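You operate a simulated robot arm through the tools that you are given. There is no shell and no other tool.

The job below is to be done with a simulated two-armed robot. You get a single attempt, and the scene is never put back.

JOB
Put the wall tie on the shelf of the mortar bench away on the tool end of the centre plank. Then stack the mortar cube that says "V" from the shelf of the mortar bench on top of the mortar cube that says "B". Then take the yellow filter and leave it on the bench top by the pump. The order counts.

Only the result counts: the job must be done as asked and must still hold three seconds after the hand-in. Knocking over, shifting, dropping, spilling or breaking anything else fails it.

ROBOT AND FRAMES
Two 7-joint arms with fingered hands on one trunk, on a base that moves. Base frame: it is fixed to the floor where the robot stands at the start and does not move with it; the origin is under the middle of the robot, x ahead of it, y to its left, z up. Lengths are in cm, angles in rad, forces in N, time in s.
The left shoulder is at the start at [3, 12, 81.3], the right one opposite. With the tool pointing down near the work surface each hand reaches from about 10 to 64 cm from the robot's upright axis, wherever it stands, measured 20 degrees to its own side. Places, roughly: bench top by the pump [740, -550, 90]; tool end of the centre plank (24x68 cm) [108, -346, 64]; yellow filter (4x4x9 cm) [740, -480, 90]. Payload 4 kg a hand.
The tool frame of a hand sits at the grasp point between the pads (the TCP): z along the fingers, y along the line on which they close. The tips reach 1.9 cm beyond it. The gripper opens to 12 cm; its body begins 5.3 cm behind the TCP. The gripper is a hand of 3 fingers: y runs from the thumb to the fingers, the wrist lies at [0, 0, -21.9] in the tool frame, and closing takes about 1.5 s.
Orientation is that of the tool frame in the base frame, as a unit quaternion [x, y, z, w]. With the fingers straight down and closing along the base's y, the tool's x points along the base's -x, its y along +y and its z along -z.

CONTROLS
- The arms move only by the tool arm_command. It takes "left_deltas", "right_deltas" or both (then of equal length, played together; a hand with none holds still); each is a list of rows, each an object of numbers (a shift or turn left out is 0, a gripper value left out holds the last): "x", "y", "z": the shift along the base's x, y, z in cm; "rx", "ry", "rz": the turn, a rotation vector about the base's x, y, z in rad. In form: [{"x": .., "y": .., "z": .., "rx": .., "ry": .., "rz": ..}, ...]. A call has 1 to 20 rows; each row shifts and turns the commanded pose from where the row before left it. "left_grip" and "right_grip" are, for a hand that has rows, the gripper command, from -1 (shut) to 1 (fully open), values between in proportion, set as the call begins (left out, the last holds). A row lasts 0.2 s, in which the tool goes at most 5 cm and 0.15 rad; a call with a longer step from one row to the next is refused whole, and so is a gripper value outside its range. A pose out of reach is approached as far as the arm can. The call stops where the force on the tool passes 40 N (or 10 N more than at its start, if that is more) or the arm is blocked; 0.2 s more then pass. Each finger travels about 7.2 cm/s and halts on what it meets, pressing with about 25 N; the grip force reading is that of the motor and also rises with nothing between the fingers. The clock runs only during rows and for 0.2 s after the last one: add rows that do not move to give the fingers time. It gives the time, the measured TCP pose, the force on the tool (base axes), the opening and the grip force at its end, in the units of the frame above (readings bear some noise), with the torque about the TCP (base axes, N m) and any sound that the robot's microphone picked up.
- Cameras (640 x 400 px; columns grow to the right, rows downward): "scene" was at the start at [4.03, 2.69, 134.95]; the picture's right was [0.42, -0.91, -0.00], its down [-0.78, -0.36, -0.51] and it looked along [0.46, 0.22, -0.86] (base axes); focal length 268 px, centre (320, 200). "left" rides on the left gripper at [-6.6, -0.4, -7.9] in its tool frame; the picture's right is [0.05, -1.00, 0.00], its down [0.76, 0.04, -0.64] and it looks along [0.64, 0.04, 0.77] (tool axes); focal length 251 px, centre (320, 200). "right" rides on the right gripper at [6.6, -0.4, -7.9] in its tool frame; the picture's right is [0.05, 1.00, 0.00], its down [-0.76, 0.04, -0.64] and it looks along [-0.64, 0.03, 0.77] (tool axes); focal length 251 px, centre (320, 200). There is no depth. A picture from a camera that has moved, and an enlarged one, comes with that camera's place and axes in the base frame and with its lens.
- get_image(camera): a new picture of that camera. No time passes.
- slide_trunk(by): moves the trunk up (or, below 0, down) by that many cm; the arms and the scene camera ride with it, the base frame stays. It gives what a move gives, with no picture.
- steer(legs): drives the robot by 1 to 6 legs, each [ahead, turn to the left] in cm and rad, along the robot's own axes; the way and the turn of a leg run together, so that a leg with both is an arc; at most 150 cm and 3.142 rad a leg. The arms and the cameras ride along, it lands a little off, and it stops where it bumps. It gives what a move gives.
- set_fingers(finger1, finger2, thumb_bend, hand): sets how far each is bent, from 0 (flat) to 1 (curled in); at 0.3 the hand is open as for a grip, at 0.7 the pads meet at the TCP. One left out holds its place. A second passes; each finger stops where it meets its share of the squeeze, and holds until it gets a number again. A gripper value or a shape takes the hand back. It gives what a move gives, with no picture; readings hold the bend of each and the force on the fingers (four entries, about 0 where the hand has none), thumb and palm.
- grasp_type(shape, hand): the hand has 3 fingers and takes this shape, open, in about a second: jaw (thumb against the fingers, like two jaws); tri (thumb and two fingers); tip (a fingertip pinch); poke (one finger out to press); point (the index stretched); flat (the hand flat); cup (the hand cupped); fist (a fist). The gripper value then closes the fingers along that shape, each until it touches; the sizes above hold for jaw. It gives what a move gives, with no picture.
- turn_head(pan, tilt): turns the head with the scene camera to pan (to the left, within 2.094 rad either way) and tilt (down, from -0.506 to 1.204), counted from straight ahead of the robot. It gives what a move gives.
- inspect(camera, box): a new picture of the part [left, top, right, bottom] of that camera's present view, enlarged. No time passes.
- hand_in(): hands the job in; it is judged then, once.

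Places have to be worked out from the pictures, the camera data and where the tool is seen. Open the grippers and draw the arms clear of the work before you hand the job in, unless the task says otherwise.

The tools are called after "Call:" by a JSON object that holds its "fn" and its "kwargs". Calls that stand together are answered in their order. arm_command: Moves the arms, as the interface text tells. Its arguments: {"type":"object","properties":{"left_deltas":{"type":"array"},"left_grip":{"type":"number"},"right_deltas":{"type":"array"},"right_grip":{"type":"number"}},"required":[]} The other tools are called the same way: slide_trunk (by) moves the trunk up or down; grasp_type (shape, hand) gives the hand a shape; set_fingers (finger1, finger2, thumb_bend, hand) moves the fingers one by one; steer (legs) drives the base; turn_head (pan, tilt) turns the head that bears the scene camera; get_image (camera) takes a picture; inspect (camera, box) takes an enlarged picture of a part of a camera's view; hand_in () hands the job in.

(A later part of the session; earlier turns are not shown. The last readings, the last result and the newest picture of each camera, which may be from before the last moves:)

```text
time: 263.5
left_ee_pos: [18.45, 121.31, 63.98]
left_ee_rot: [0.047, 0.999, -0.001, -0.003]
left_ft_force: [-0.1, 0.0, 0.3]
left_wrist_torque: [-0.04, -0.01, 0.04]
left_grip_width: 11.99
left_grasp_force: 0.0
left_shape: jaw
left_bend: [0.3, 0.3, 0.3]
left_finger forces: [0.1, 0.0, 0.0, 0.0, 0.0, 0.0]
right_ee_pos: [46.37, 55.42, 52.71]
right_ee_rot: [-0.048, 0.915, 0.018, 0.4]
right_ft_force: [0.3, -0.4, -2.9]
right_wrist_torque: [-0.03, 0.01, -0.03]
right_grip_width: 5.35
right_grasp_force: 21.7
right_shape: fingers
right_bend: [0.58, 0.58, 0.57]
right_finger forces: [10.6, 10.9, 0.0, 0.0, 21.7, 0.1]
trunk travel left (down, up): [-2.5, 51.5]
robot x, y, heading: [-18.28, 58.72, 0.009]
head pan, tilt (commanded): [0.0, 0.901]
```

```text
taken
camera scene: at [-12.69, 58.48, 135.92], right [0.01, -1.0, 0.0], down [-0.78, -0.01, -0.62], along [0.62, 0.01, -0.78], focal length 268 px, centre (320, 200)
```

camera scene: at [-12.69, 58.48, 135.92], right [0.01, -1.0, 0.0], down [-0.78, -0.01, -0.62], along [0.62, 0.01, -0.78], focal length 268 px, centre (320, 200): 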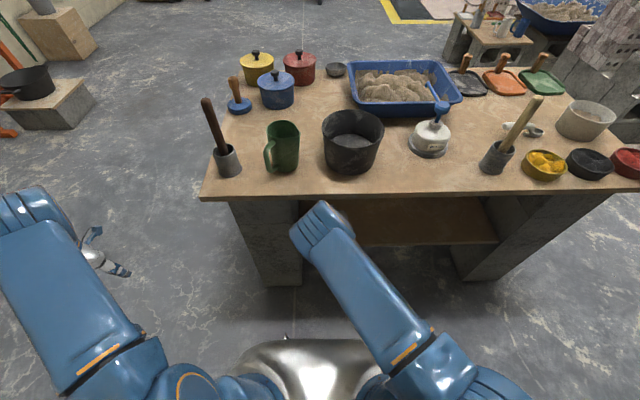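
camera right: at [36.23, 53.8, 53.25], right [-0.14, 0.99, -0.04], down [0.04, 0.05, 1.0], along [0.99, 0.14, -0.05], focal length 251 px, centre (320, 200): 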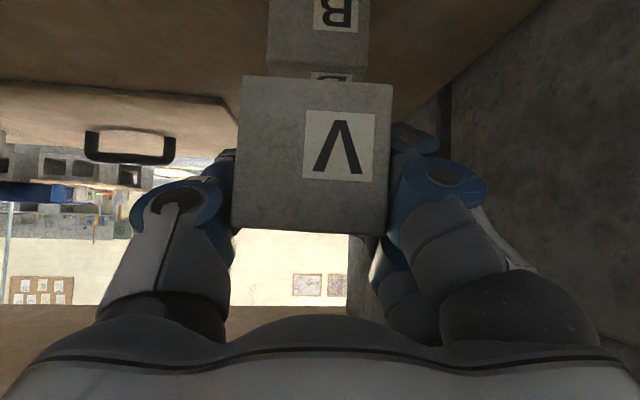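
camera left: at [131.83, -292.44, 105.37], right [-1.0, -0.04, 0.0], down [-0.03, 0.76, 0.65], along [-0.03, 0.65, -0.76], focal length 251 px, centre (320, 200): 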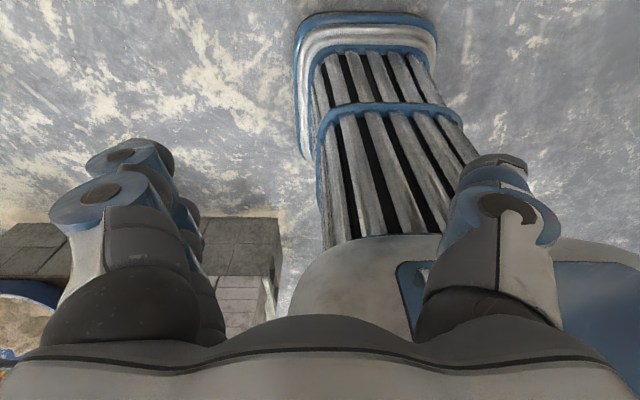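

I zoom on the B/V interface to compare their lateral alignment.

Call:
{"fn": "inspect", "kwargs": {"camera": "right", "box": [220, 0, 420, 125]}}

```text
3.20 times, centred on (320, 62) of right
camera zoom: at [36.23, 53.8, 53.25], right [-0.14, 0.99, -0.04], down [0.04, 0.05, 1.0], along [0.99, 0.14, -0.05], focal length 805 px, centre (320, 640)
```

zoom: 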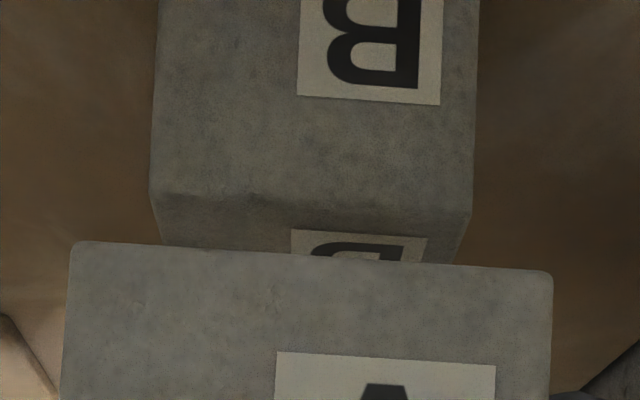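

Relative offset measured: V must go +4.0 cm in x and +0.4 cm in y, then down about 3.0 cm. I move over B first, then lower 2.4 cm.

Call:
{"fn": "arm_command", "kwargs": {"right_deltas": [{"x": 1.4, "y": 0.14}, {"x": 1.4, "y": 0.13}, {"x": 1.2, "y": 0.13}, {}, {"z": -0.8}, {"z": -0.8}, {"z": -0.8}, {}]}}

Call:
{"fn": "get_image", "kwargs": {"camera": "right"}}

Call:
{"fn": "inspect", "kwargs": {"camera": "right", "box": [220, 0, 420, 125]}}

```text
time: 265.3
left_ee_pos: [18.46, 121.27, 63.89]
left_ee_rot: [0.048, 0.999, -0.001, -0.004]
left_ft_force: [0.0, 0.0, 0.3]
left_wrist_torque: [-0.04, -0.01, 0.03]
left_grip_width: 12.01
left_grasp_force: 0.1
left_shape: jaw
left_bend: [0.3, 0.3, 0.3]
left_finger forces: [0.0, 0.0, 0.0, 0.0, 0.1, 0.0]
right_ee_pos: [50.33, 55.77, 50.29]
right_ee_rot: [-0.047, 0.915, 0.019, 0.4]
right_ft_force: [0.2, 1.0, -2.7]
right_wrist_torque: [-0.01, 0.0, 0.02]
right_grip_width: 5.33
right_grasp_force: 21.5
right_shape: fingers
right_bend: [0.58, 0.58, 0.57]
right_finger forces: [10.6, 11.0, 0.1, 0.0, 21.8, 0.0]
trunk travel left (down, up): [-2.5, 51.5]
robot x, y, heading: [-18.12, 58.78, 0.008]
head pan, tilt (commanded): [0.0, 0.901]
```

```text
taken
camera right: at [40.19, 54.16, 50.84], right [-0.14, 0.99, -0.04], down [0.04, 0.05, 1.0], along [0.99, 0.14, -0.05], focal length 251 px, centre (320, 200)
```

right: 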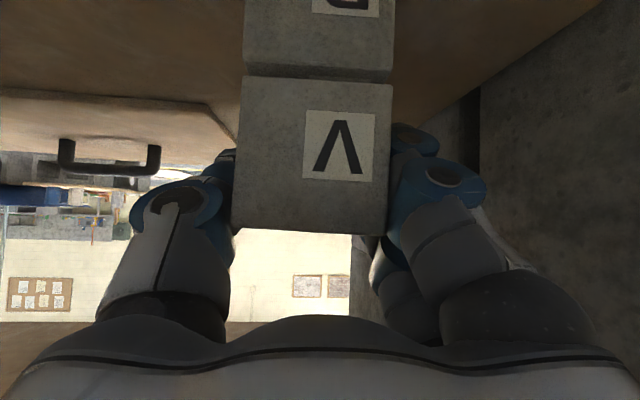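

```text
3.20 times, centred on (320, 62) of right
camera zoom: at [40.19, 54.16, 50.84], right [-0.14, 0.99, -0.04], down [0.04, 0.05, 1.0], along [0.99, 0.14, -0.05], focal length 805 px, centre (320, 640)
```

zoom: 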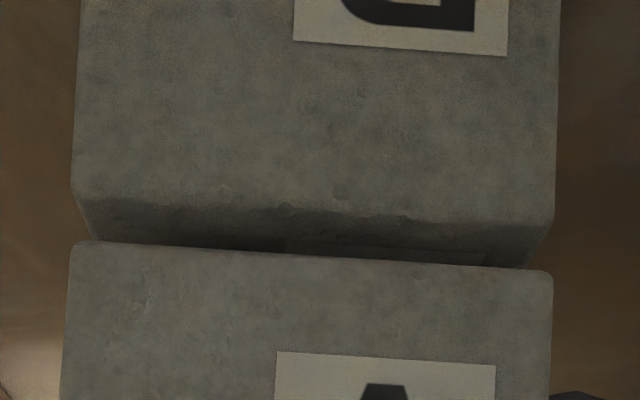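

V and B edges coincide almost exactly. I lower the last half centimetre in small steps until contact.

Call:
{"fn": "arm_command", "kwargs": {"right_deltas": [{"z": -0.2}, {"z": -0.15}, {"z": -0.1}, {}]}}

Call:
{"fn": "inspect", "kwargs": {"camera": "right", "box": [220, 0, 420, 125]}}

```text
time: 266.3
left_ee_pos: [18.41, 121.33, 63.76]
left_ee_rot: [0.048, 0.999, 0.0, -0.004]
left_ft_force: [-0.1, -0.5, 0.0]
left_wrist_torque: [-0.04, 0.01, -0.02]
left_grip_width: 11.97
left_grasp_force: 0.0
left_shape: jaw
left_bend: [0.3, 0.3, 0.3]
left_finger forces: [0.0, 0.0, 0.0, 0.1, 0.0, 0.0]
right_ee_pos: [50.3, 55.75, 49.83]
right_ee_rot: [-0.049, 0.915, 0.02, 0.4]
right_ft_force: [-0.3, 1.0, -0.6]
right_wrist_torque: [-0.02, 0.05, -0.01]
right_grip_width: 5.35
right_grasp_force: 21.8
right_shape: fingers
right_bend: [0.58, 0.58, 0.57]
right_finger forces: [10.6, 11.3, 0.0, 0.0, 21.6, 0.1]
trunk travel left (down, up): [-2.5, 51.5]
robot x, y, heading: [-18.31, 58.82, 0.008]
head pan, tilt (commanded): [0.0, 0.901]
```

```text
3.20 times, centred on (320, 62) of right
camera zoom: at [40.2, 54.17, 50.42], right [-0.14, 0.99, -0.04], down [0.04, 0.05, 1.0], along [0.99, 0.14, -0.05], focal length 805 px, centre (320, 640)
```

zoom: 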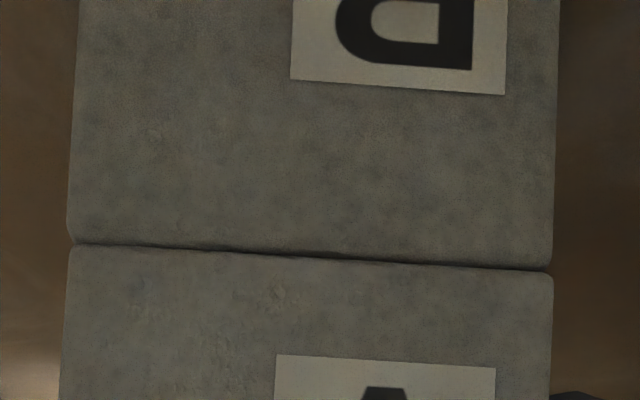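

V is touching B (weight partly taken). One more tenth, then I release evenly.

Call:
{"fn": "arm_command", "kwargs": {"right_deltas": [{"z": -0.08}, {}]}}

Call:
{"fn": "set_fingers", "kwargs": {"hand": "right", "finger1": 0.55, "finger2": 0.55, "thumb_bend": 0.53}}

Call:
{"fn": "get_image", "kwargs": {"camera": "right"}}

```text
time: 266.9
left_ee_pos: [18.36, 121.32, 63.98]
left_ee_rot: [0.048, 0.999, -0.001, -0.003]
left_ft_force: [0.0, 0.9, 0.9]
left_wrist_torque: [-0.04, -0.02, -0.03]
left_grip_width: 12.0
left_grasp_force: 0.0
left_shape: jaw
left_bend: [0.3, 0.3, 0.3]
left_finger forces: [0.1, 0.1, 0.1, 0.1, 0.1, 0.1]
right_ee_pos: [50.42, 55.8, 49.91]
right_ee_rot: [-0.048, 0.915, 0.019, 0.4]
right_ft_force: [-0.7, 0.4, 0.6]
right_wrist_torque: [-0.11, 0.06, -0.02]
right_grip_width: 5.33
right_grasp_force: 22.0
right_shape: fingers
right_bend: [0.58, 0.58, 0.57]
right_finger forces: [10.6, 11.5, 0.1, 0.1, 21.8, 0.1]
trunk travel left (down, up): [-2.5, 51.5]
robot x, y, heading: [-18.06, 58.54, 0.009]
head pan, tilt (commanded): [0.0, 0.901]
```

```text
time: 267.9
left_ee_pos: [18.32, 121.39, 63.82]
left_ee_rot: [0.048, 0.999, -0.001, -0.004]
left_ft_force: [-0.2, -0.3, -0.4]
left_wrist_torque: [0.01, -0.03, 0.02]
left_grip_width: 11.99
left_grasp_force: 0.1
left_shape: jaw
left_bend: [0.3, 0.3, 0.3]
left_finger forces: [0.1, 0.0, 0.0, 0.0, 0.0, 0.0]
right_ee_pos: [50.39, 55.72, 49.83]
right_ee_rot: [-0.049, 0.915, 0.02, 0.4]
right_ft_force: [0.7, 0.5, 0.8]
right_wrist_torque: [-0.02, 0.03, 0.0]
right_grip_width: 5.77
right_grasp_force: 1.3
right_shape: fingers
right_bend: [0.55, 0.55, 0.52]
right_finger forces: [0.5, 0.6, 0.1, 0.0, 1.1, 0.0]
trunk travel left (down, up): [-2.5, 51.5]
robot x, y, heading: [-18.03, 58.71, 0.013]
head pan, tilt (commanded): [0.0, 0.901]
```

```text
taken
camera right: at [40.21, 54.18, 50.36], right [-0.14, 0.99, -0.04], down [0.04, 0.05, 1.0], along [0.99, 0.14, -0.05], focal length 251 px, centre (320, 200)
```

right: 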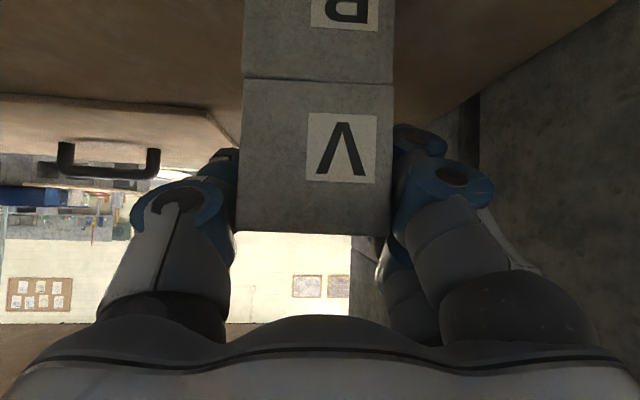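

V is aligned on B and nearly free. I open the hand wide and withdraw backward.

Call:
{"fn": "set_fingers", "kwargs": {"hand": "right", "finger1": 0.4, "finger2": 0.4, "thumb_bend": 0.38}}

Call:
{"fn": "arm_command", "kwargs": {"right_deltas": [{"x": -1.0, "y": -0.1, "z": 0.8}, {"x": -1.5, "y": -0.15, "z": 1.2}, {"x": -2, "y": -0.2, "z": 1.5}, {"x": -3, "y": -0.3, "z": 1}, {"x": -3, "y": -0.3}, {"x": -3, "y": -0.3}, {}]}}

Call:
{"fn": "get_image", "kwargs": {"camera": "right"}}

```text
time: 268.9
left_ee_pos: [18.36, 121.35, 64.05]
left_ee_rot: [0.047, 0.999, -0.001, -0.004]
left_ft_force: [-0.1, 0.0, 0.1]
left_wrist_torque: [0.01, -0.02, 0.01]
left_grip_width: 11.98
left_grasp_force: 0.0
left_shape: jaw
left_bend: [0.3, 0.3, 0.3]
left_finger forces: [0.1, 0.0, 0.0, 0.0, 0.0, 0.0]
right_ee_pos: [50.22, 55.84, 49.8]
right_ee_rot: [-0.049, 0.915, 0.02, 0.4]
right_ft_force: [0.1, -0.2, 0.0]
right_wrist_torque: [0.01, 0.02, 0.02]
right_grip_width: 10.18
right_grasp_force: 0.1
right_shape: fingers
right_bend: [0.4, 0.4, 0.38]
right_finger forces: [0.1, 0.0, 0.0, 0.0, 0.0, 0.1]
trunk travel left (down, up): [-2.5, 51.5]
robot x, y, heading: [-18.1, 58.5, 0.009]
head pan, tilt (commanded): [0.0, 0.901]
```

```text
time: 270.5
left_ee_pos: [18.45, 121.39, 63.95]
left_ee_rot: [0.048, 0.999, -0.001, -0.004]
left_ft_force: [0.0, 0.0, -0.1]
left_wrist_torque: [-0.02, 0.02, 0.01]
left_grip_width: 12.01
left_grasp_force: 0.0
left_shape: jaw
left_bend: [0.3, 0.3, 0.3]
left_finger forces: [0.0, 0.0, 0.0, 0.1, 0.0, 0.0]
right_ee_pos: [36.7, 54.46, 54.14]
right_ee_rot: [-0.048, 0.915, 0.019, 0.4]
right_ft_force: [0.2, 0.2, 0.0]
right_wrist_torque: [0.0, 0.02, 0.01]
right_grip_width: 10.2
right_grasp_force: 0.0
right_shape: fingers
right_bend: [0.4, 0.4, 0.38]
right_finger forces: [0.1, 0.0, 0.0, 0.0, 0.0, 0.0]
trunk travel left (down, up): [-2.5, 51.5]
robot x, y, heading: [-18.2, 58.63, 0.009]
head pan, tilt (commanded): [0.0, 0.901]
```

```text
taken
camera right: at [26.66, 52.91, 54.83], right [-0.14, 0.99, -0.04], down [0.04, 0.05, 1.0], along [0.99, 0.14, -0.05], focal length 251 px, centre (320, 200)
```

right: 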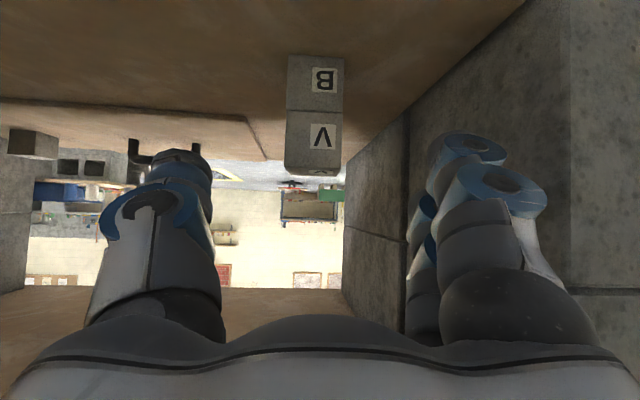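

V is stacked squarely on B. Now for the yellow filter. I tuck the left hand in, back away, and take the north route around the bench to the far grey bench.

Call:
{"fn": "steer", "kwargs": {"legs": [[-42, 0]]}}

Call:
{"fn": "arm_command", "kwargs": {"left_deltas": [{"y": -3}, {"y": -3}, {"y": -3}, {"y": -3}, {"y": -3}, {"y": -3}, {}]}}

Call:
{"fn": "get_image", "kwargs": {"camera": "scene"}}

Call:
{"fn": "inspect", "kwargs": {"camera": "scene", "box": [270, 120, 420, 220]}}

```text
time: 273.1
left_ee_pos: [-23.62, 121.05, 63.88]
left_ee_rot: [0.047, 0.999, -0.001, -0.003]
left_ft_force: [0.0, -0.1, 0.4]
left_wrist_torque: [-0.02, 0.0, -0.01]
left_grip_width: 12.0
left_grasp_force: 0.1
left_shape: jaw
left_bend: [0.3, 0.3, 0.3]
left_finger forces: [0.0, 0.1, 0.0, 0.0, 0.0, 0.0]
right_ee_pos: [-5.0, 54.13, 54.19]
right_ee_rot: [-0.048, 0.915, 0.019, 0.4]
right_ft_force: [0.6, 0.2, 0.6]
right_wrist_torque: [0.0, -0.03, 0.03]
right_grip_width: 10.2
right_grasp_force: 0.0
right_shape: fingers
right_bend: [0.4, 0.4, 0.38]
right_finger forces: [0.1, 0.0, 0.0, 0.1, 0.1, 0.0]
trunk travel left (down, up): [-2.5, 51.5]
robot x, y, heading: [-59.7, 57.75, 0.004]
head pan, tilt (commanded): [0.0, 0.901]
```

```text
time: 274.7
left_ee_pos: [-23.65, 102.9, 64.0]
left_ee_rot: [0.046, 0.999, 0.001, -0.004]
left_ft_force: [-0.2, 0.4, 0.8]
left_wrist_torque: [0.0, 0.0, -0.01]
left_grip_width: 11.95
left_grasp_force: 0.2
left_shape: jaw
left_bend: [0.3, 0.3, 0.3]
left_finger forces: [0.0, 0.0, 0.0, 0.1, 0.1, 0.0]
right_ee_pos: [-4.95, 54.11, 54.22]
right_ee_rot: [-0.049, 0.915, 0.019, 0.4]
right_ft_force: [0.7, 0.4, 0.2]
right_wrist_torque: [0.0, -0.02, 0.04]
right_grip_width: 10.19
right_grasp_force: 0.2
right_shape: fingers
right_bend: [0.4, 0.4, 0.38]
right_finger forces: [0.0, 0.0, 0.1, 0.1, 0.0, 0.0]
trunk travel left (down, up): [-2.5, 51.5]
robot x, y, heading: [-59.71, 58.71, 0.012]
head pan, tilt (commanded): [0.0, 0.901]
```

```text
taken
camera scene: at [-54.57, 58.11, 135.92], right [0.01, -1.0, 0.0], down [-0.78, -0.01, -0.62], along [0.62, 0.01, -0.78], focal length 268 px, centre (320, 200)
```

scene: 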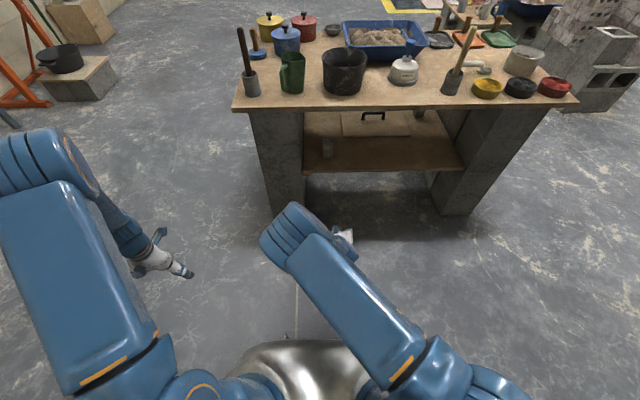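

```text
4.00 times, centred on (345, 170) of scene
camera zoom: at [-54.57, 58.11, 135.92], right [0.01, -1.0, 0.0], down [-0.78, -0.01, -0.62], along [0.62, 0.01, -0.78], focal length 1071 px, centre (220, 320)
```

zoom: 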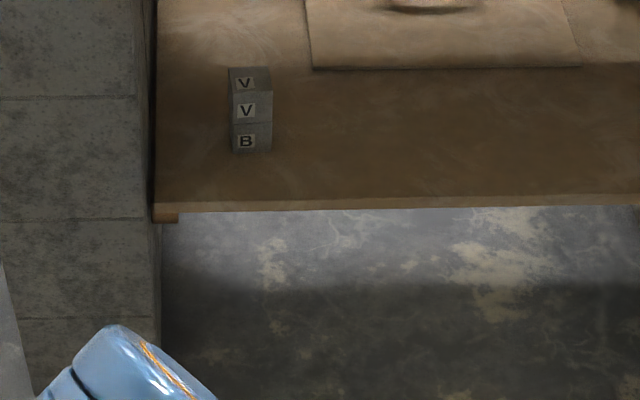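

The stack is in place. I travel on: turn left and go around the north end.

Call:
{"fn": "slide_trunk", "kwargs": {"by": 25}}

Call:
{"fn": "steer", "kwargs": {"legs": [[0, 0.24]]}}

Call:
{"fn": "steer", "kwargs": {"legs": [[0, 0.24]]}}

Call:
{"fn": "steer", "kwargs": {"legs": [[0, 0.24]]}}

Call:
{"fn": "steer", "kwargs": {"legs": [[0, 0.24]]}}

Call:
{"fn": "steer", "kwargs": {"legs": [[0, 0.24]]}}

Call:
{"fn": "steer", "kwargs": {"legs": [[0, 0.24]]}}

Call:
{"fn": "get_image", "kwargs": {"camera": "scene"}}

```text
time: 277.3
left_ee_pos: [-23.59, 102.91, 88.97]
left_ee_rot: [0.048, 0.999, 0.0, -0.003]
left_ft_force: [0.0, -0.4, -0.6]
left_wrist_torque: [0.01, 0.0, 0.02]
left_grip_width: 11.97
left_grasp_force: 0.1
left_shape: jaw
left_bend: [0.3, 0.3, 0.3]
left_finger forces: [0.1, 0.0, 0.0, 0.0, 0.0, 0.1]
right_ee_pos: [-4.97, 54.23, 79.16]
right_ee_rot: [-0.049, 0.915, 0.019, 0.4]
right_ft_force: [-0.1, 0.7, -0.1]
right_wrist_torque: [-0.03, -0.02, -0.03]
right_grip_width: 10.18
right_grasp_force: 0.1
right_shape: fingers
right_bend: [0.4, 0.4, 0.38]
right_finger forces: [0.0, 0.1, 0.0, 0.0, 0.0, 0.1]
trunk travel left (down, up): [-27.5, 26.5]
robot x, y, heading: [-60.31, 58.23, 0.011]
head pan, tilt (commanded): [0.0, 0.901]
```

```text
time: 278.5
left_ee_pos: [-35.47, 110.23, 88.92]
left_ee_rot: [-0.071, 0.998, -0.001, -0.003]
left_ft_force: [0.5, 0.1, -0.9]
left_wrist_torque: [-0.01, 0.0, -0.01]
left_grip_width: 11.98
left_grasp_force: 0.1
left_shape: jaw
left_bend: [0.3, 0.3, 0.3]
left_finger forces: [0.1, 0.1, 0.0, 0.0, 0.1, 0.1]
right_ee_pos: [-5.97, 67.01, 79.28]
right_ee_rot: [-0.156, 0.903, 0.065, 0.395]
right_ft_force: [-0.3, 0.2, 0.4]
right_wrist_torque: [0.0, 0.0, -0.02]
right_grip_width: 10.19
right_grasp_force: 0.0
right_shape: fingers
right_bend: [0.4, 0.4, 0.38]
right_finger forces: [0.0, 0.0, 0.1, 0.0, 0.0, 0.1]
trunk travel left (down, up): [-27.5, 26.5]
robot x, y, heading: [-59.59, 56.41, 0.247]
head pan, tilt (commanded): [0.0, 0.901]
```

```text
time: 279.7
left_ee_pos: [-49.02, 114.36, 88.88]
left_ee_rot: [-0.189, 0.982, -0.002, -0.004]
left_ft_force: [-0.1, 0.0, 0.0]
left_wrist_torque: [0.02, 0.02, 0.0]
left_grip_width: 12.01
left_grasp_force: 0.1
left_shape: jaw
left_bend: [0.3, 0.3, 0.3]
left_finger forces: [0.0, 0.1, 0.0, 0.1, 0.0, 0.1]
right_ee_pos: [-10.16, 79.58, 79.2]
right_ee_rot: [-0.263, 0.878, 0.113, 0.384]
right_ft_force: [-1.1, -0.1, 0.7]
right_wrist_torque: [0.02, -0.05, 0.02]
right_grip_width: 10.22
right_grasp_force: 0.0
right_shape: fingers
right_bend: [0.4, 0.4, 0.38]
right_finger forces: [0.0, 0.0, 0.1, 0.0, 0.0, 0.0]
trunk travel left (down, up): [-27.5, 26.5]
robot x, y, heading: [-59.51, 54.71, 0.482]
head pan, tilt (commanded): [0.0, 0.901]
```

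```text
time: 281.0
left_ee_pos: [-63.62, 114.98, 89.08]
left_ee_rot: [-0.305, 0.952, 0.0, -0.003]
left_ft_force: [0.0, 0.1, 0.2]
left_wrist_torque: [0.01, -0.01, -0.01]
left_grip_width: 11.98
left_grasp_force: 0.2
left_shape: jaw
left_bend: [0.3, 0.3, 0.3]
left_finger forces: [0.1, 0.0, 0.0, 0.1, 0.1, 0.1]
right_ee_pos: [-17.52, 90.37, 79.29]
right_ee_rot: [-0.366, 0.84, 0.157, 0.368]
right_ft_force: [0.0, -0.8, 1.1]
right_wrist_torque: [0.03, 0.0, 0.04]
right_grip_width: 10.23
right_grasp_force: 0.0
right_shape: fingers
right_bend: [0.4, 0.4, 0.38]
right_finger forces: [0.0, 0.0, 0.0, 0.0, 0.1, 0.0]
trunk travel left (down, up): [-27.5, 26.5]
robot x, y, heading: [-58.23, 53.4, 0.726]
head pan, tilt (commanded): [0.0, 0.901]
```

```text
time: 282.2
left_ee_pos: [-77.92, 111.98, 88.94]
left_ee_rot: [-0.416, 0.909, -0.002, -0.004]
left_ft_force: [-0.3, 0.4, -0.8]
left_wrist_torque: [0.03, 0.03, 0.05]
left_grip_width: 12.0
left_grasp_force: 0.0
left_shape: jaw
left_bend: [0.3, 0.3, 0.3]
left_finger forces: [0.0, 0.0, 0.0, 0.1, 0.1, 0.0]
right_ee_pos: [-27.43, 98.93, 79.15]
right_ee_rot: [-0.462, 0.791, 0.199, 0.347]
right_ft_force: [0.9, 0.2, -0.4]
right_wrist_torque: [-0.01, 0.01, 0.01]
right_grip_width: 10.2
right_grasp_force: 0.1
right_shape: fingers
right_bend: [0.4, 0.4, 0.38]
right_finger forces: [0.1, 0.0, 0.0, 0.1, 0.0, 0.0]
trunk travel left (down, up): [-27.5, 26.5]
robot x, y, heading: [-56.89, 52.29, 0.959]
head pan, tilt (commanded): [0.0, 0.901]
```

```text
time: 283.4
left_ee_pos: [-91.26, 105.93, 88.92]
left_ee_rot: [-0.52, 0.854, -0.003, -0.002]
left_ft_force: [0.3, 0.3, -0.6]
left_wrist_torque: [0.02, 0.0, 0.0]
left_grip_width: 12.02
left_grasp_force: 0.1
left_shape: jaw
left_bend: [0.3, 0.3, 0.3]
left_finger forces: [0.0, 0.0, 0.1, 0.1, 0.0, 0.0]
right_ee_pos: [-39.12, 104.82, 79.25]
right_ee_rot: [-0.553, 0.73, 0.24, 0.321]
right_ft_force: [-0.1, -0.5, 0.4]
right_wrist_torque: [-0.02, 0.02, -0.02]
right_grip_width: 10.2
right_grasp_force: 0.0
right_shape: fingers
right_bend: [0.4, 0.4, 0.38]
right_finger forces: [0.0, 0.0, 0.1, 0.0, 0.1, 0.0]
trunk travel left (down, up): [-27.5, 26.5]
robot x, y, heading: [-54.6, 51.87, 1.202]
head pan, tilt (commanded): [0.0, 0.901]
```

```text
time: 284.7
left_ee_pos: [-102.67, 96.31, 88.85]
left_ee_rot: [-0.616, 0.788, -0.003, -0.003]
left_ft_force: [-0.8, 0.1, 0.2]
left_wrist_torque: [-0.01, -0.01, 0.01]
left_grip_width: 11.98
left_grasp_force: 0.1
left_shape: jaw
left_bend: [0.3, 0.3, 0.3]
left_finger forces: [0.0, 0.0, 0.0, 0.0, 0.1, 0.1]
right_ee_pos: [-51.58, 107.51, 79.24]
right_ee_rot: [-0.635, 0.661, 0.275, 0.29]
right_ft_force: [-0.3, 0.3, 0.4]
right_wrist_torque: [0.01, -0.01, 0.02]
right_grip_width: 10.22
right_grasp_force: 0.1
right_shape: fingers
right_bend: [0.4, 0.4, 0.38]
right_finger forces: [0.1, 0.1, 0.0, 0.0, 0.1, 0.0]
trunk travel left (down, up): [-27.5, 26.5]
robot x, y, heading: [-52.95, 51.85, 1.447]
head pan, tilt (commanded): [0.0, 0.901]
```

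```text
taken
camera scene: at [-52.62, 57.68, 160.93], right [0.99, -0.13, 0.0], down [-0.1, -0.78, -0.62], along [0.08, 0.62, -0.78], focal length 268 px, centre (320, 200)
```

scene: 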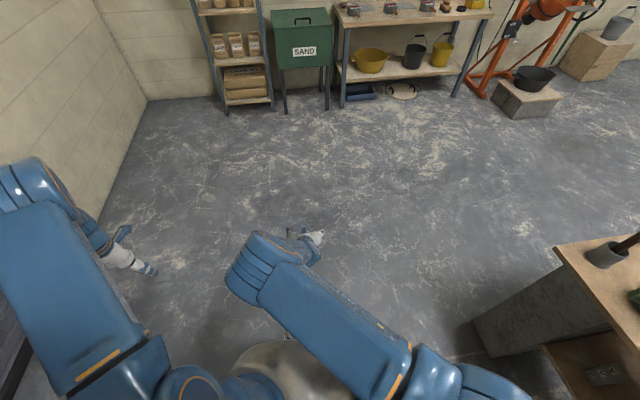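

Turning makes the base drift a little under the arms, so I re-centre both hands relative to the body.

Call:
{"fn": "arm_command", "kwargs": {"right_deltas": [{"x": 2.4, "y": -0.3}, {"x": 2.4, "y": -0.3}, {"x": 2.4, "y": -0.3}, {"x": 2.4, "y": -0.3}, {"x": 2.4, "y": -0.3}, {}], "left_deltas": [{"x": 4, "y": -0.5}, {"x": 4, "y": -0.5}, {"x": 4, "y": -0.5}, {"x": 4, "y": -0.5}, {"x": 4, "y": -0.5}, {}]}}

Call:
{"fn": "steer", "kwargs": {"legs": [[60, 0]]}}

Call:
{"fn": "steer", "kwargs": {"legs": [[45, -0.7]]}}

Call:
{"fn": "steer", "kwargs": {"legs": [[45, -0.75]]}}

Call:
{"fn": "get_image", "kwargs": {"camera": "scene"}}

```text
time: 286.1
left_ee_pos: [-82.67, 93.7, 88.91]
left_ee_rot: [-0.617, 0.787, -0.003, -0.003]
left_ft_force: [-1.0, 0.7, 0.0]
left_wrist_torque: [-0.01, 0.01, 0.0]
left_grip_width: 12.03
left_grasp_force: 0.1
left_shape: jaw
left_bend: [0.3, 0.3, 0.3]
left_finger forces: [0.0, 0.0, 0.0, 0.0, 0.0, 0.1]
right_ee_pos: [-39.81, 105.97, 79.16]
right_ee_rot: [-0.635, 0.66, 0.276, 0.291]
right_ft_force: [-0.7, 0.8, 0.7]
right_wrist_torque: [-0.01, -0.01, 0.0]
right_grip_width: 10.21
right_grasp_force: 0.0
right_shape: fingers
right_bend: [0.4, 0.4, 0.38]
right_finger forces: [0.1, 0.0, 0.0, 0.1, 0.0, 0.1]
trunk travel left (down, up): [-27.5, 26.5]
robot x, y, heading: [-53.24, 52.16, 1.446]
head pan, tilt (commanded): [0.0, 0.901]
```

```text
time: 289.5
left_ee_pos: [-75.13, 153.18, 88.93]
left_ee_rot: [-0.617, 0.787, -0.003, -0.004]
left_ft_force: [-0.3, -0.2, 0.1]
left_wrist_torque: [0.02, -0.04, 0.02]
left_grip_width: 12.02
left_grasp_force: 0.2
left_shape: jaw
left_bend: [0.3, 0.3, 0.3]
left_finger forces: [0.0, 0.1, 0.1, 0.0, 0.0, 0.0]
right_ee_pos: [-32.4, 165.48, 79.21]
right_ee_rot: [-0.636, 0.66, 0.275, 0.29]
right_ft_force: [-0.3, 0.3, 0.0]
right_wrist_torque: [-0.02, 0.02, 0.01]
right_grip_width: 10.25
right_grasp_force: 0.2
right_shape: fingers
right_bend: [0.4, 0.4, 0.38]
right_finger forces: [0.1, 0.0, 0.1, 0.1, 0.0, 0.1]
trunk travel left (down, up): [-27.5, 26.5]
robot x, y, heading: [-46.04, 111.77, 1.447]
head pan, tilt (commanded): [0.0, 0.901]
```

```text
time: 292.2
left_ee_pos: [-21.38, 201.64, 88.9]
left_ee_rot: [-0.31, 0.951, -0.003, -0.004]
left_ft_force: [0.0, 1.1, -0.1]
left_wrist_torque: [-0.01, 0.01, -0.04]
left_grip_width: 12.01
left_grasp_force: 0.0
left_shape: jaw
left_bend: [0.3, 0.3, 0.3]
left_finger forces: [0.1, 0.1, 0.1, 0.0, 0.1, 0.1]
right_ee_pos: [19.37, 183.53, 79.12]
right_ee_rot: [-0.372, 0.838, 0.159, 0.365]
right_ft_force: [-0.4, 1.5, -0.6]
right_wrist_torque: [0.0, 0.06, 0.02]
right_grip_width: 10.21
right_grasp_force: 0.0
right_shape: fingers
right_bend: [0.4, 0.4, 0.38]
right_finger forces: [0.1, 0.0, 0.0, 0.1, 0.0, 0.0]
trunk travel left (down, up): [-27.5, 26.5]
robot x, y, heading: [-28.71, 154.31, 0.747]
head pan, tilt (commanded): [0.0, 0.901]
```

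```text
time: 295.4
left_ee_pos: [50.16, 199.12, 89.1]
left_ee_rot: [0.065, 0.998, 0.002, -0.006]
left_ft_force: [0.7, -0.4, 0.3]
left_wrist_torque: [0.03, 0.01, 0.02]
left_grip_width: 12.01
left_grasp_force: 0.1
left_shape: jaw
left_bend: [0.3, 0.3, 0.3]
left_finger forces: [0.0, 0.0, 0.0, 0.0, 0.0, 0.0]
right_ee_pos: [67.23, 158.1, 79.07]
right_ee_rot: [-0.031, 0.917, 0.013, 0.398]
right_ft_force: [0.6, -0.8, 0.2]
right_wrist_torque: [0.0, -0.01, 0.02]
right_grip_width: 10.2
right_grasp_force: 0.0
right_shape: fingers
right_bend: [0.4, 0.4, 0.38]
right_finger forces: [0.1, 0.0, 0.0, 0.0, 0.0, 0.0]
trunk travel left (down, up): [-27.5, 26.5]
robot x, y, heading: [12.32, 174.79, 0.013]
head pan, tilt (commanded): [0.0, 0.901]
stopped in leg 1: the robot was blocked; the commanded pose is now the measured one
```

```text
taken
camera scene: at [18.05, 174.13, 160.91], right [0.01, -1.0, 0.0], down [-0.78, -0.01, -0.62], along [0.62, 0.01, -0.78], focal length 268 px, centre (320, 200)
```

scene: 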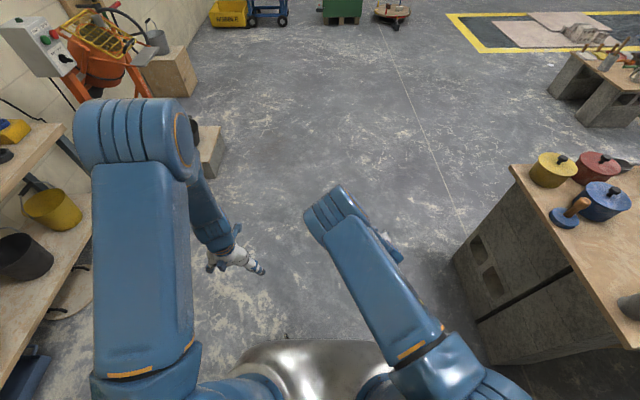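

Heading east now with a clear floor. I drive past the bench, then angle toward the far grey bench.

Call:
{"fn": "steer", "kwargs": {"legs": [[100, 0]]}}

Call:
{"fn": "steer", "kwargs": {"legs": [[60, -0.38]]}}

Call:
{"fn": "steer", "kwargs": {"legs": [[150, 0]]}}

Call:
{"fn": "turn_head", "kwargs": {"pan": 0, "tilt": 0.35}}

Call:
{"fn": "get_image", "kwargs": {"camera": "scene"}}

```text
time: 300.6
left_ee_pos: [149.31, 200.84, 89.04]
left_ee_rot: [0.066, 0.998, 0.001, -0.005]
left_ft_force: [-0.3, -0.6, 0.0]
left_wrist_torque: [0.0, 0.0, 0.01]
left_grip_width: 11.97
left_grasp_force: 0.0
left_shape: jaw
left_bend: [0.3, 0.3, 0.3]
left_finger forces: [0.0, 0.0, 0.1, 0.0, 0.0, 0.0]
right_ee_pos: [166.41, 159.59, 79.18]
right_ee_rot: [-0.033, 0.916, 0.012, 0.399]
right_ft_force: [0.8, 0.3, 0.0]
right_wrist_torque: [0.01, -0.02, 0.0]
right_grip_width: 10.21
right_grasp_force: 0.1
right_shape: fingers
right_bend: [0.4, 0.4, 0.38]
right_finger forces: [0.0, 0.1, 0.0, 0.1, 0.1, 0.0]
trunk travel left (down, up): [-27.5, 26.5]
robot x, y, heading: [111.33, 175.92, 0.014]
head pan, tilt (commanded): [0.0, 0.901]
```

```text
time: 303.9
left_ee_pos: [214.26, 175.0, 88.97]
left_ee_rot: [0.247, 0.969, 0.001, -0.005]
left_ft_force: [0.6, -0.1, 0.3]
left_wrist_torque: [-0.01, 0.01, -0.03]
left_grip_width: 11.99
left_grasp_force: 0.0
left_shape: jaw
left_bend: [0.3, 0.3, 0.3]
left_finger forces: [0.0, 0.0, 0.1, 0.0, 0.0, 0.0]
right_ee_pos: [215.18, 130.52, 79.25]
right_ee_rot: [0.136, 0.907, -0.062, 0.394]
right_ft_force: [1.2, -0.1, 0.1]
right_wrist_torque: [-0.04, -0.01, 0.01]
right_grip_width: 10.22
right_grasp_force: 0.0
right_shape: fingers
right_bend: [0.4, 0.4, 0.38]
right_finger forces: [0.0, 0.0, 0.0, 0.0, 0.0, 0.1]
trunk travel left (down, up): [-27.5, 26.5]
robot x, y, heading: [171.12, 167.66, -0.365]
head pan, tilt (commanded): [0.0, 0.901]
```

```text
time: 311.4
left_ee_pos: [354.91, 121.32, 88.9]
left_ee_rot: [0.249, 0.968, 0.002, -0.004]
left_ft_force: [0.6, 0.3, 0.7]
left_wrist_torque: [0.02, -0.02, -0.02]
left_grip_width: 11.99
left_grasp_force: 0.0
left_shape: jaw
left_bend: [0.3, 0.3, 0.3]
left_finger forces: [0.0, 0.0, 0.0, 0.1, 0.0, 0.0]
right_ee_pos: [355.67, 76.8, 79.15]
right_ee_rot: [0.138, 0.906, -0.063, 0.394]
right_ft_force: [0.2, -0.7, -0.1]
right_wrist_torque: [0.01, 0.01, 0.0]
right_grip_width: 10.25
right_grasp_force: 0.0
right_shape: fingers
right_bend: [0.4, 0.4, 0.38]
right_finger forces: [0.0, 0.1, 0.0, 0.0, 0.0, 0.0]
trunk travel left (down, up): [-27.5, 26.5]
robot x, y, heading: [311.2, 113.73, -0.366]
head pan, tilt (commanded): [0.0, 0.901]
```

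```text
time: 312.4
left_ee_pos: [354.94, 121.27, 89.04]
left_ee_rot: [0.249, 0.968, 0.001, -0.003]
left_ft_force: [-0.3, 0.2, 0.4]
left_wrist_torque: [-0.01, -0.01, 0.0]
left_grip_width: 12.01
left_grasp_force: 0.0
left_shape: jaw
left_bend: [0.3, 0.3, 0.3]
left_finger forces: [0.0, 0.1, 0.0, 0.0, 0.0, 0.1]
right_ee_pos: [355.66, 76.81, 79.08]
right_ee_rot: [0.138, 0.906, -0.062, 0.394]
right_ft_force: [-0.2, 0.5, -0.6]
right_wrist_torque: [-0.03, 0.01, 0.01]
right_grip_width: 10.22
right_grasp_force: 0.0
right_shape: fingers
right_bend: [0.4, 0.4, 0.38]
right_finger forces: [0.0, 0.1, 0.0, 0.0, 0.0, 0.0]
trunk travel left (down, up): [-27.5, 26.5]
robot x, y, heading: [311.39, 113.34, -0.37]
head pan, tilt (commanded): [0.0, 0.351]
```

```text
taken
camera scene: at [318.04, 110.94, 165.67], right [-0.36, -0.93, 0.0], down [-0.32, 0.12, -0.94], along [0.88, -0.34, -0.34], focal length 268 px, centre (320, 200)
```

scene: 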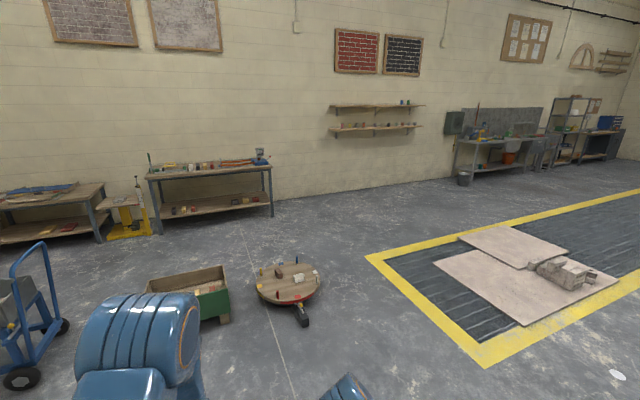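

The grey pump bench is at the far right. I go between the round turntable and the yellow-lined area, then south along it.

Call:
{"fn": "steer", "kwargs": {"legs": [[60, -0.31]]}}

Call:
{"fn": "steer", "kwargs": {"legs": [[140, 0]]}}

Call:
{"fn": "turn_head", "kwargs": {"pan": 0.4, "tilt": 0.7}}

Call:
{"fn": "get_image", "kwargs": {"camera": "scene"}}

```text
time: 315.8
left_ee_pos: [407.04, 77.54, 89.0]
left_ee_rot: [0.398, 0.917, 0.002, -0.004]
left_ft_force: [0.7, -0.8, -0.2]
left_wrist_torque: [0.01, 0.0, -0.01]
left_grip_width: 11.98
left_grasp_force: 0.1
left_shape: jaw
left_bend: [0.3, 0.3, 0.3]
left_finger forces: [0.0, 0.0, 0.1, 0.0, 0.0, 0.1]
right_ee_pos: [393.92, 35.06, 79.02]
right_ee_rot: [0.277, 0.874, -0.123, 0.379]
right_ft_force: [-0.3, -0.3, -0.1]
right_wrist_torque: [0.0, 0.0, -0.02]
right_grip_width: 10.23
right_grasp_force: 0.1
right_shape: fingers
right_bend: [0.4, 0.4, 0.38]
right_finger forces: [0.1, 0.1, 0.0, 0.1, 0.1, 0.0]
trunk travel left (down, up): [-27.5, 26.5]
robot x, y, heading: [364.03, 84.57, -0.678]
head pan, tilt (commanded): [0.0, 0.351]
```

```text
time: 322.7
left_ee_pos: [515.06, -8.64, 88.96]
left_ee_rot: [0.394, 0.919, 0.0, -0.004]
left_ft_force: [0.1, 0.2, 0.2]
left_wrist_torque: [-0.02, -0.01, 0.0]
left_grip_width: 12.0
left_grasp_force: 0.1
left_shape: jaw
left_bend: [0.3, 0.3, 0.3]
left_finger forces: [0.0, 0.0, 0.0, 0.0, 0.1, 0.1]
right_ee_pos: [502.26, -51.21, 79.23]
right_ee_rot: [0.274, 0.875, -0.121, 0.38]
right_ft_force: [-0.3, 0.6, 0.1]
right_wrist_torque: [-0.02, -0.02, 0.03]
right_grip_width: 10.23
right_grasp_force: 0.1
right_shape: fingers
right_bend: [0.4, 0.4, 0.38]
right_finger forces: [0.1, 0.0, 0.0, 0.0, 0.1, 0.0]
trunk travel left (down, up): [-27.5, 26.5]
robot x, y, heading: [471.83, -1.87, -0.669]
head pan, tilt (commanded): [0.0, 0.351]
```

```text
time: 323.5
left_ee_pos: [514.91, -8.62, 89.03]
left_ee_rot: [0.393, 0.92, 0.002, -0.004]
left_ft_force: [0.6, 0.3, -1.1]
left_wrist_torque: [0.01, 0.0, 0.0]
left_grip_width: 11.99
left_grasp_force: 0.1
left_shape: jaw
left_bend: [0.3, 0.3, 0.3]
left_finger forces: [0.0, 0.0, 0.1, 0.1, 0.1, 0.1]
right_ee_pos: [502.2, -51.28, 79.14]
right_ee_rot: [0.274, 0.875, -0.122, 0.38]
right_ft_force: [0.6, 0.0, 1.2]
right_wrist_torque: [-0.03, 0.01, 0.0]
right_grip_width: 10.23
right_grasp_force: 0.1
right_shape: fingers
right_bend: [0.4, 0.4, 0.38]
right_finger forces: [0.1, 0.0, 0.0, 0.0, 0.0, 0.0]
trunk travel left (down, up): [-27.5, 26.5]
robot x, y, heading: [472.11, -2.19, -0.673]
head pan, tilt (commanded): [0.4, 0.7]
```

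```text
taken
camera scene: at [478.3, -3.18, 162.54], right [-0.27, -0.96, 0.0], down [-0.62, 0.17, -0.77], along [0.74, -0.21, -0.64], focal length 268 px, centre (320, 200)
```

scene: 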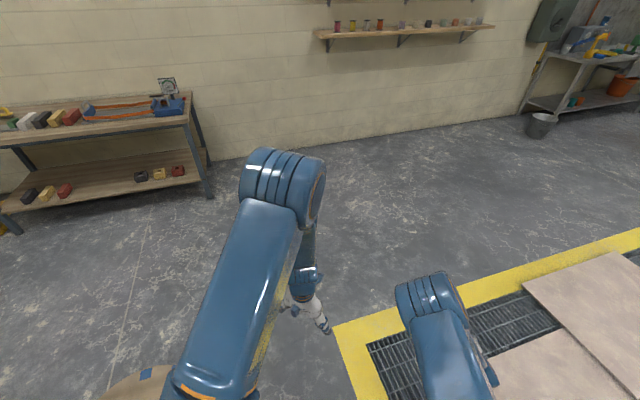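

I arc left past the yellow corner, then continue toward the far side.

Call:
{"fn": "steer", "kwargs": {"legs": [[40, 0.5]]}}

Call:
{"fn": "steer", "kwargs": {"legs": [[105, 0]]}}

Call:
{"fn": "steer", "kwargs": {"legs": [[40, -0.6]]}}

Call:
{"fn": "turn_head", "kwargs": {"pan": -0.2, "tilt": 0.5}}

Call:
{"fn": "get_image", "kwargs": {"camera": "scene"}}

```text
time: 326.0
left_ee_pos: [549.37, -3.52, 88.89]
left_ee_rot: [0.156, 0.988, 0.0, -0.004]
left_ft_force: [-0.7, 0.3, 0.0]
left_wrist_torque: [-0.02, 0.04, 0.0]
left_grip_width: 12.0
left_grasp_force: 0.0
left_shape: jaw
left_bend: [0.3, 0.3, 0.3]
left_finger forces: [0.0, 0.0, 0.0, 0.1, 0.1, 0.0]
right_ee_pos: [558.44, -47.16, 79.2]
right_ee_rot: [0.05, 0.916, -0.024, 0.397]
right_ft_force: [0.5, -0.1, 0.1]
right_wrist_torque: [-0.02, -0.02, -0.02]
right_grip_width: 10.22
right_grasp_force: 0.1
right_shape: fingers
right_bend: [0.4, 0.4, 0.38]
right_finger forces: [0.0, 0.0, 0.0, 0.1, 0.0, 0.1]
trunk travel left (down, up): [-27.5, 26.5]
robot x, y, heading: [507.73, -21.11, -0.172]
head pan, tilt (commanded): [0.4, 0.7]
```

```text
time: 331.4
left_ee_pos: [653.23, -23.15, 88.87]
left_ee_rot: [0.162, 0.987, 0.001, -0.004]
left_ft_force: [0.1, -0.3, -0.8]
left_wrist_torque: [0.0, -0.01, 0.02]
left_grip_width: 12.0
left_grasp_force: 0.1
left_shape: jaw
left_bend: [0.3, 0.3, 0.3]
left_finger forces: [0.0, 0.0, 0.0, 0.1, 0.0, 0.0]
right_ee_pos: [661.9, -66.85, 79.08]
right_ee_rot: [0.055, 0.915, -0.026, 0.399]
right_ft_force: [-0.1, -0.5, -0.4]
right_wrist_torque: [0.01, 0.03, 0.01]
right_grip_width: 10.23
right_grasp_force: 0.1
right_shape: fingers
right_bend: [0.4, 0.4, 0.38]
right_finger forces: [0.0, 0.1, 0.1, 0.0, 0.1, 0.1]
trunk travel left (down, up): [-27.5, 26.5]
robot x, y, heading: [611.35, -40.13, -0.183]
head pan, tilt (commanded): [0.4, 0.7]
```

```text
time: 333.9
left_ee_pos: [690.54, -68.1, 88.87]
left_ee_rot: [0.446, 0.895, 0.002, -0.004]
left_ft_force: [0.3, 0.1, -0.2]
left_wrist_torque: [0.02, 0.01, 0.01]
left_grip_width: 12.02
left_grasp_force: 0.1
left_shape: jaw
left_bend: [0.3, 0.3, 0.3]
left_finger forces: [0.0, 0.1, 0.0, 0.0, 0.0, 0.0]
right_ee_pos: [673.01, -109.12, 79.03]
right_ee_rot: [0.322, 0.858, -0.142, 0.373]
right_ft_force: [0.4, -0.9, 0.4]
right_wrist_torque: [0.0, -0.03, 0.02]
right_grip_width: 10.23
right_grasp_force: 0.0
right_shape: fingers
right_bend: [0.4, 0.4, 0.38]
right_finger forces: [0.0, 0.1, 0.0, 0.1, 0.1, 0.0]
trunk travel left (down, up): [-27.5, 26.5]
robot x, y, heading: [648.97, -55.21, -0.785]
head pan, tilt (commanded): [0.4, 0.7]
```

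```text
time: 334.9
left_ee_pos: [690.32, -68.07, 89.1]
left_ee_rot: [0.445, 0.896, 0.001, -0.003]
left_ft_force: [0.0, -0.3, -0.8]
left_wrist_torque: [0.01, -0.03, 0.03]
left_grip_width: 11.99
left_grasp_force: 0.1
left_shape: jaw
left_bend: [0.3, 0.3, 0.3]
left_finger forces: [0.0, 0.1, 0.1, 0.0, 0.0, 0.0]
right_ee_pos: [672.98, -109.13, 79.2]
right_ee_rot: [0.322, 0.859, -0.142, 0.373]
right_ft_force: [-0.4, -0.3, -0.3]
right_wrist_torque: [-0.03, 0.0, 0.0]
right_grip_width: 10.2
right_grasp_force: 0.0
right_shape: fingers
right_bend: [0.4, 0.4, 0.38]
right_finger forces: [0.1, 0.0, 0.0, 0.0, 0.0, 0.0]
trunk travel left (down, up): [-27.5, 26.5]
robot x, y, heading: [648.49, -56.03, -0.789]
head pan, tilt (commanded): [-0.201, 0.499]
```

```text
taken
camera scene: at [652.18, -62.46, 164.3], right [-0.83, -0.55, 0.0], down [-0.26, 0.4, -0.88], along [0.49, -0.73, -0.48], focal length 268 px, centre (320, 200)
```

scene: 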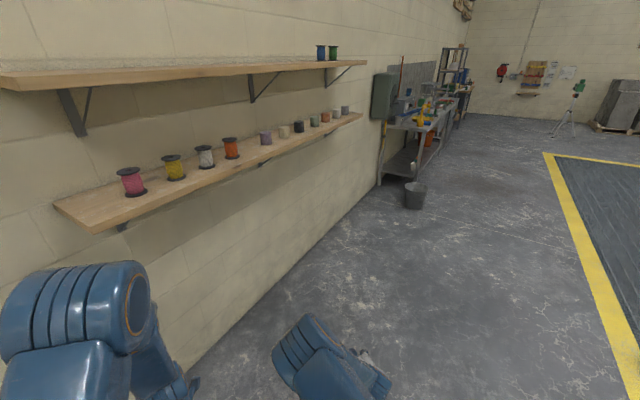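

I turn south and drive along the wall, keeping well clear of the wall shelf and the floor bucket.

Call:
{"fn": "steer", "kwargs": {"legs": [[30, -0.45]]}}

Call:
{"fn": "steer", "kwargs": {"legs": [[30, -0.42]]}}

Call:
{"fn": "steer", "kwargs": {"legs": [[120, 0]]}}

Call:
{"fn": "turn_head", "kwargs": {"pan": 0.3, "tilt": 0.45}}

Call:
{"fn": "get_image", "kwargs": {"camera": "scene"}}

```text
time: 337.0
left_ee_pos: [696.84, -110.55, 89.01]
left_ee_rot: [0.634, 0.774, 0.003, -0.003]
left_ft_force: [-1.5, -0.5, -0.2]
left_wrist_torque: [-0.02, 0.02, 0.02]
left_grip_width: 12.0
left_grasp_force: 0.1
left_shape: jaw
left_bend: [0.3, 0.3, 0.3]
left_finger forces: [0.0, 0.1, 0.0, 0.0, 0.0, 0.0]
right_ee_pos: [663.43, -139.96, 79.06]
right_ee_rot: [0.504, 0.766, -0.221, 0.332]
right_ft_force: [0.1, 1.0, -0.4]
right_wrist_torque: [0.0, 0.04, -0.01]
right_grip_width: 10.21
right_grasp_force: 0.1
right_shape: fingers
right_bend: [0.4, 0.4, 0.38]
right_finger forces: [0.0, 0.1, 0.1, 0.1, 0.0, 0.0]
trunk travel left (down, up): [-27.5, 26.5]
robot x, y, heading: [667.38, -80.76, -1.239]
head pan, tilt (commanded): [-0.201, 0.499]
```

```text
time: 339.0
left_ee_pos: [685.62, -149.15, 88.97]
left_ee_rot: [0.781, 0.625, 0.003, -0.003]
left_ft_force: [-0.4, 0.3, -0.6]
left_wrist_torque: [0.04, -0.06, 0.01]
left_grip_width: 12.03
left_grasp_force: 0.0
left_shape: jaw
left_bend: [0.3, 0.3, 0.3]
left_finger forces: [0.0, 0.0, 0.0, 0.0, 0.0, 0.1]
right_ee_pos: [643.12, -162.2, 79.07]
right_ee_rot: [0.654, 0.643, -0.286, 0.278]
right_ft_force: [0.1, -0.2, -0.2]
right_wrist_torque: [0.03, 0.01, 0.05]
right_grip_width: 10.22
right_grasp_force: 0.0
right_shape: fingers
right_bend: [0.4, 0.4, 0.38]
right_finger forces: [0.0, 0.0, 0.0, 0.1, 0.0, 0.0]
trunk travel left (down, up): [-27.5, 26.5]
robot x, y, heading: [673.39, -109.75, -1.654]
head pan, tilt (commanded): [-0.201, 0.499]
```

```text
time: 345.1
left_ee_pos: [675.54, -268.22, 89.05]
left_ee_rot: [0.782, 0.623, 0.003, -0.004]
left_ft_force: [0.3, -1.2, 0.2]
left_wrist_torque: [0.02, 0.03, 0.03]
left_grip_width: 11.99
left_grasp_force: 0.1
left_shape: jaw
left_bend: [0.3, 0.3, 0.3]
left_finger forces: [0.0, 0.0, 0.0, 0.0, 0.0, 0.0]
right_ee_pos: [632.93, -281.09, 79.18]
right_ee_rot: [0.655, 0.641, -0.287, 0.278]
right_ft_force: [0.9, -0.1, 0.0]
right_wrist_torque: [0.02, -0.03, 0.01]
right_grip_width: 10.23
right_grasp_force: 0.0
right_shape: fingers
right_bend: [0.4, 0.4, 0.38]
right_finger forces: [0.1, 0.0, 0.0, 0.0, 0.0, 0.1]
trunk travel left (down, up): [-27.5, 26.5]
robot x, y, heading: [663.45, -229.11, -1.652]
head pan, tilt (commanded): [-0.201, 0.499]
```

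```text
time: 346.0
left_ee_pos: [675.47, -268.11, 89.05]
left_ee_rot: [0.783, 0.622, 0.003, -0.003]
left_ft_force: [-0.4, 0.2, 0.0]
left_wrist_torque: [-0.01, -0.02, 0.04]
left_grip_width: 11.98
left_grasp_force: 0.0
left_shape: jaw
left_bend: [0.3, 0.3, 0.3]
left_finger forces: [0.0, 0.1, 0.0, 0.1, 0.1, 0.1]
right_ee_pos: [632.89, -281.17, 79.21]
right_ee_rot: [0.655, 0.641, -0.286, 0.278]
right_ft_force: [0.1, -1.1, 0.0]
right_wrist_torque: [0.01, -0.03, -0.01]
right_grip_width: 10.22
right_grasp_force: 0.0
right_shape: fingers
right_bend: [0.4, 0.4, 0.38]
right_finger forces: [0.1, 0.0, 0.0, 0.0, 0.0, 0.1]
trunk travel left (down, up): [-27.5, 26.5]
robot x, y, heading: [663.71, -228.94, -1.655]
head pan, tilt (commanded): [0.3, 0.45]
```

```text
taken
camera scene: at [665.65, -236.17, 164.75], right [-0.98, -0.21, 0.0], down [-0.09, 0.43, -0.9], along [0.19, -0.88, -0.44], focal length 268 px, centre (320, 200)
```

scene: 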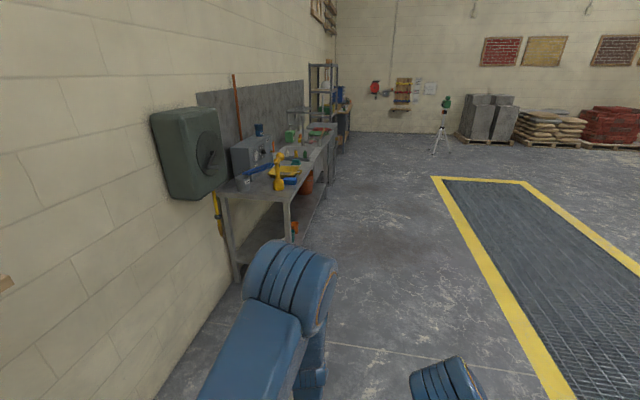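

I zoom on the grey bench to locate the filter and the pump.

Call:
{"fn": "inspect", "kwargs": {"camera": "scene", "box": [180, 60, 380, 290]}}

Call:
{"fn": "inspect", "kwargs": {"camera": "scene", "box": [220, 110, 350, 200]}}

```text
1.74 times, centred on (280, 175) of scene
camera zoom: at [665.65, -236.17, 164.75], right [-0.98, -0.21, 0.0], down [-0.09, 0.43, -0.9], along [0.19, -0.88, -0.44], focal length 466 px, centre (390, 244)
```

zoom: 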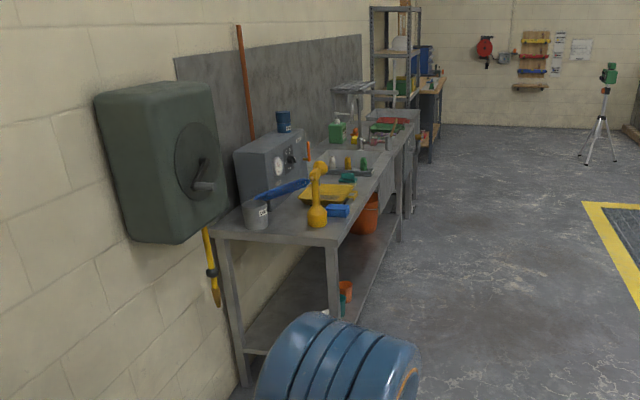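

```text
4.44 times, centred on (285, 155) of scene
camera zoom: at [665.65, -236.17, 164.75], right [-0.98, -0.21, 0.0], down [-0.09, 0.43, -0.9], along [0.19, -0.88, -0.44], focal length 1190 px, centre (476, 400)
```

zoom: 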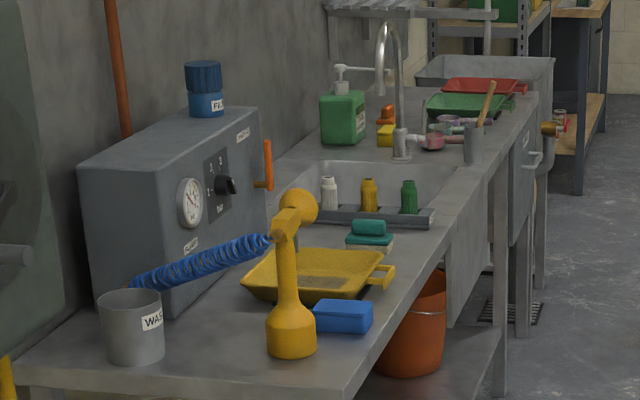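

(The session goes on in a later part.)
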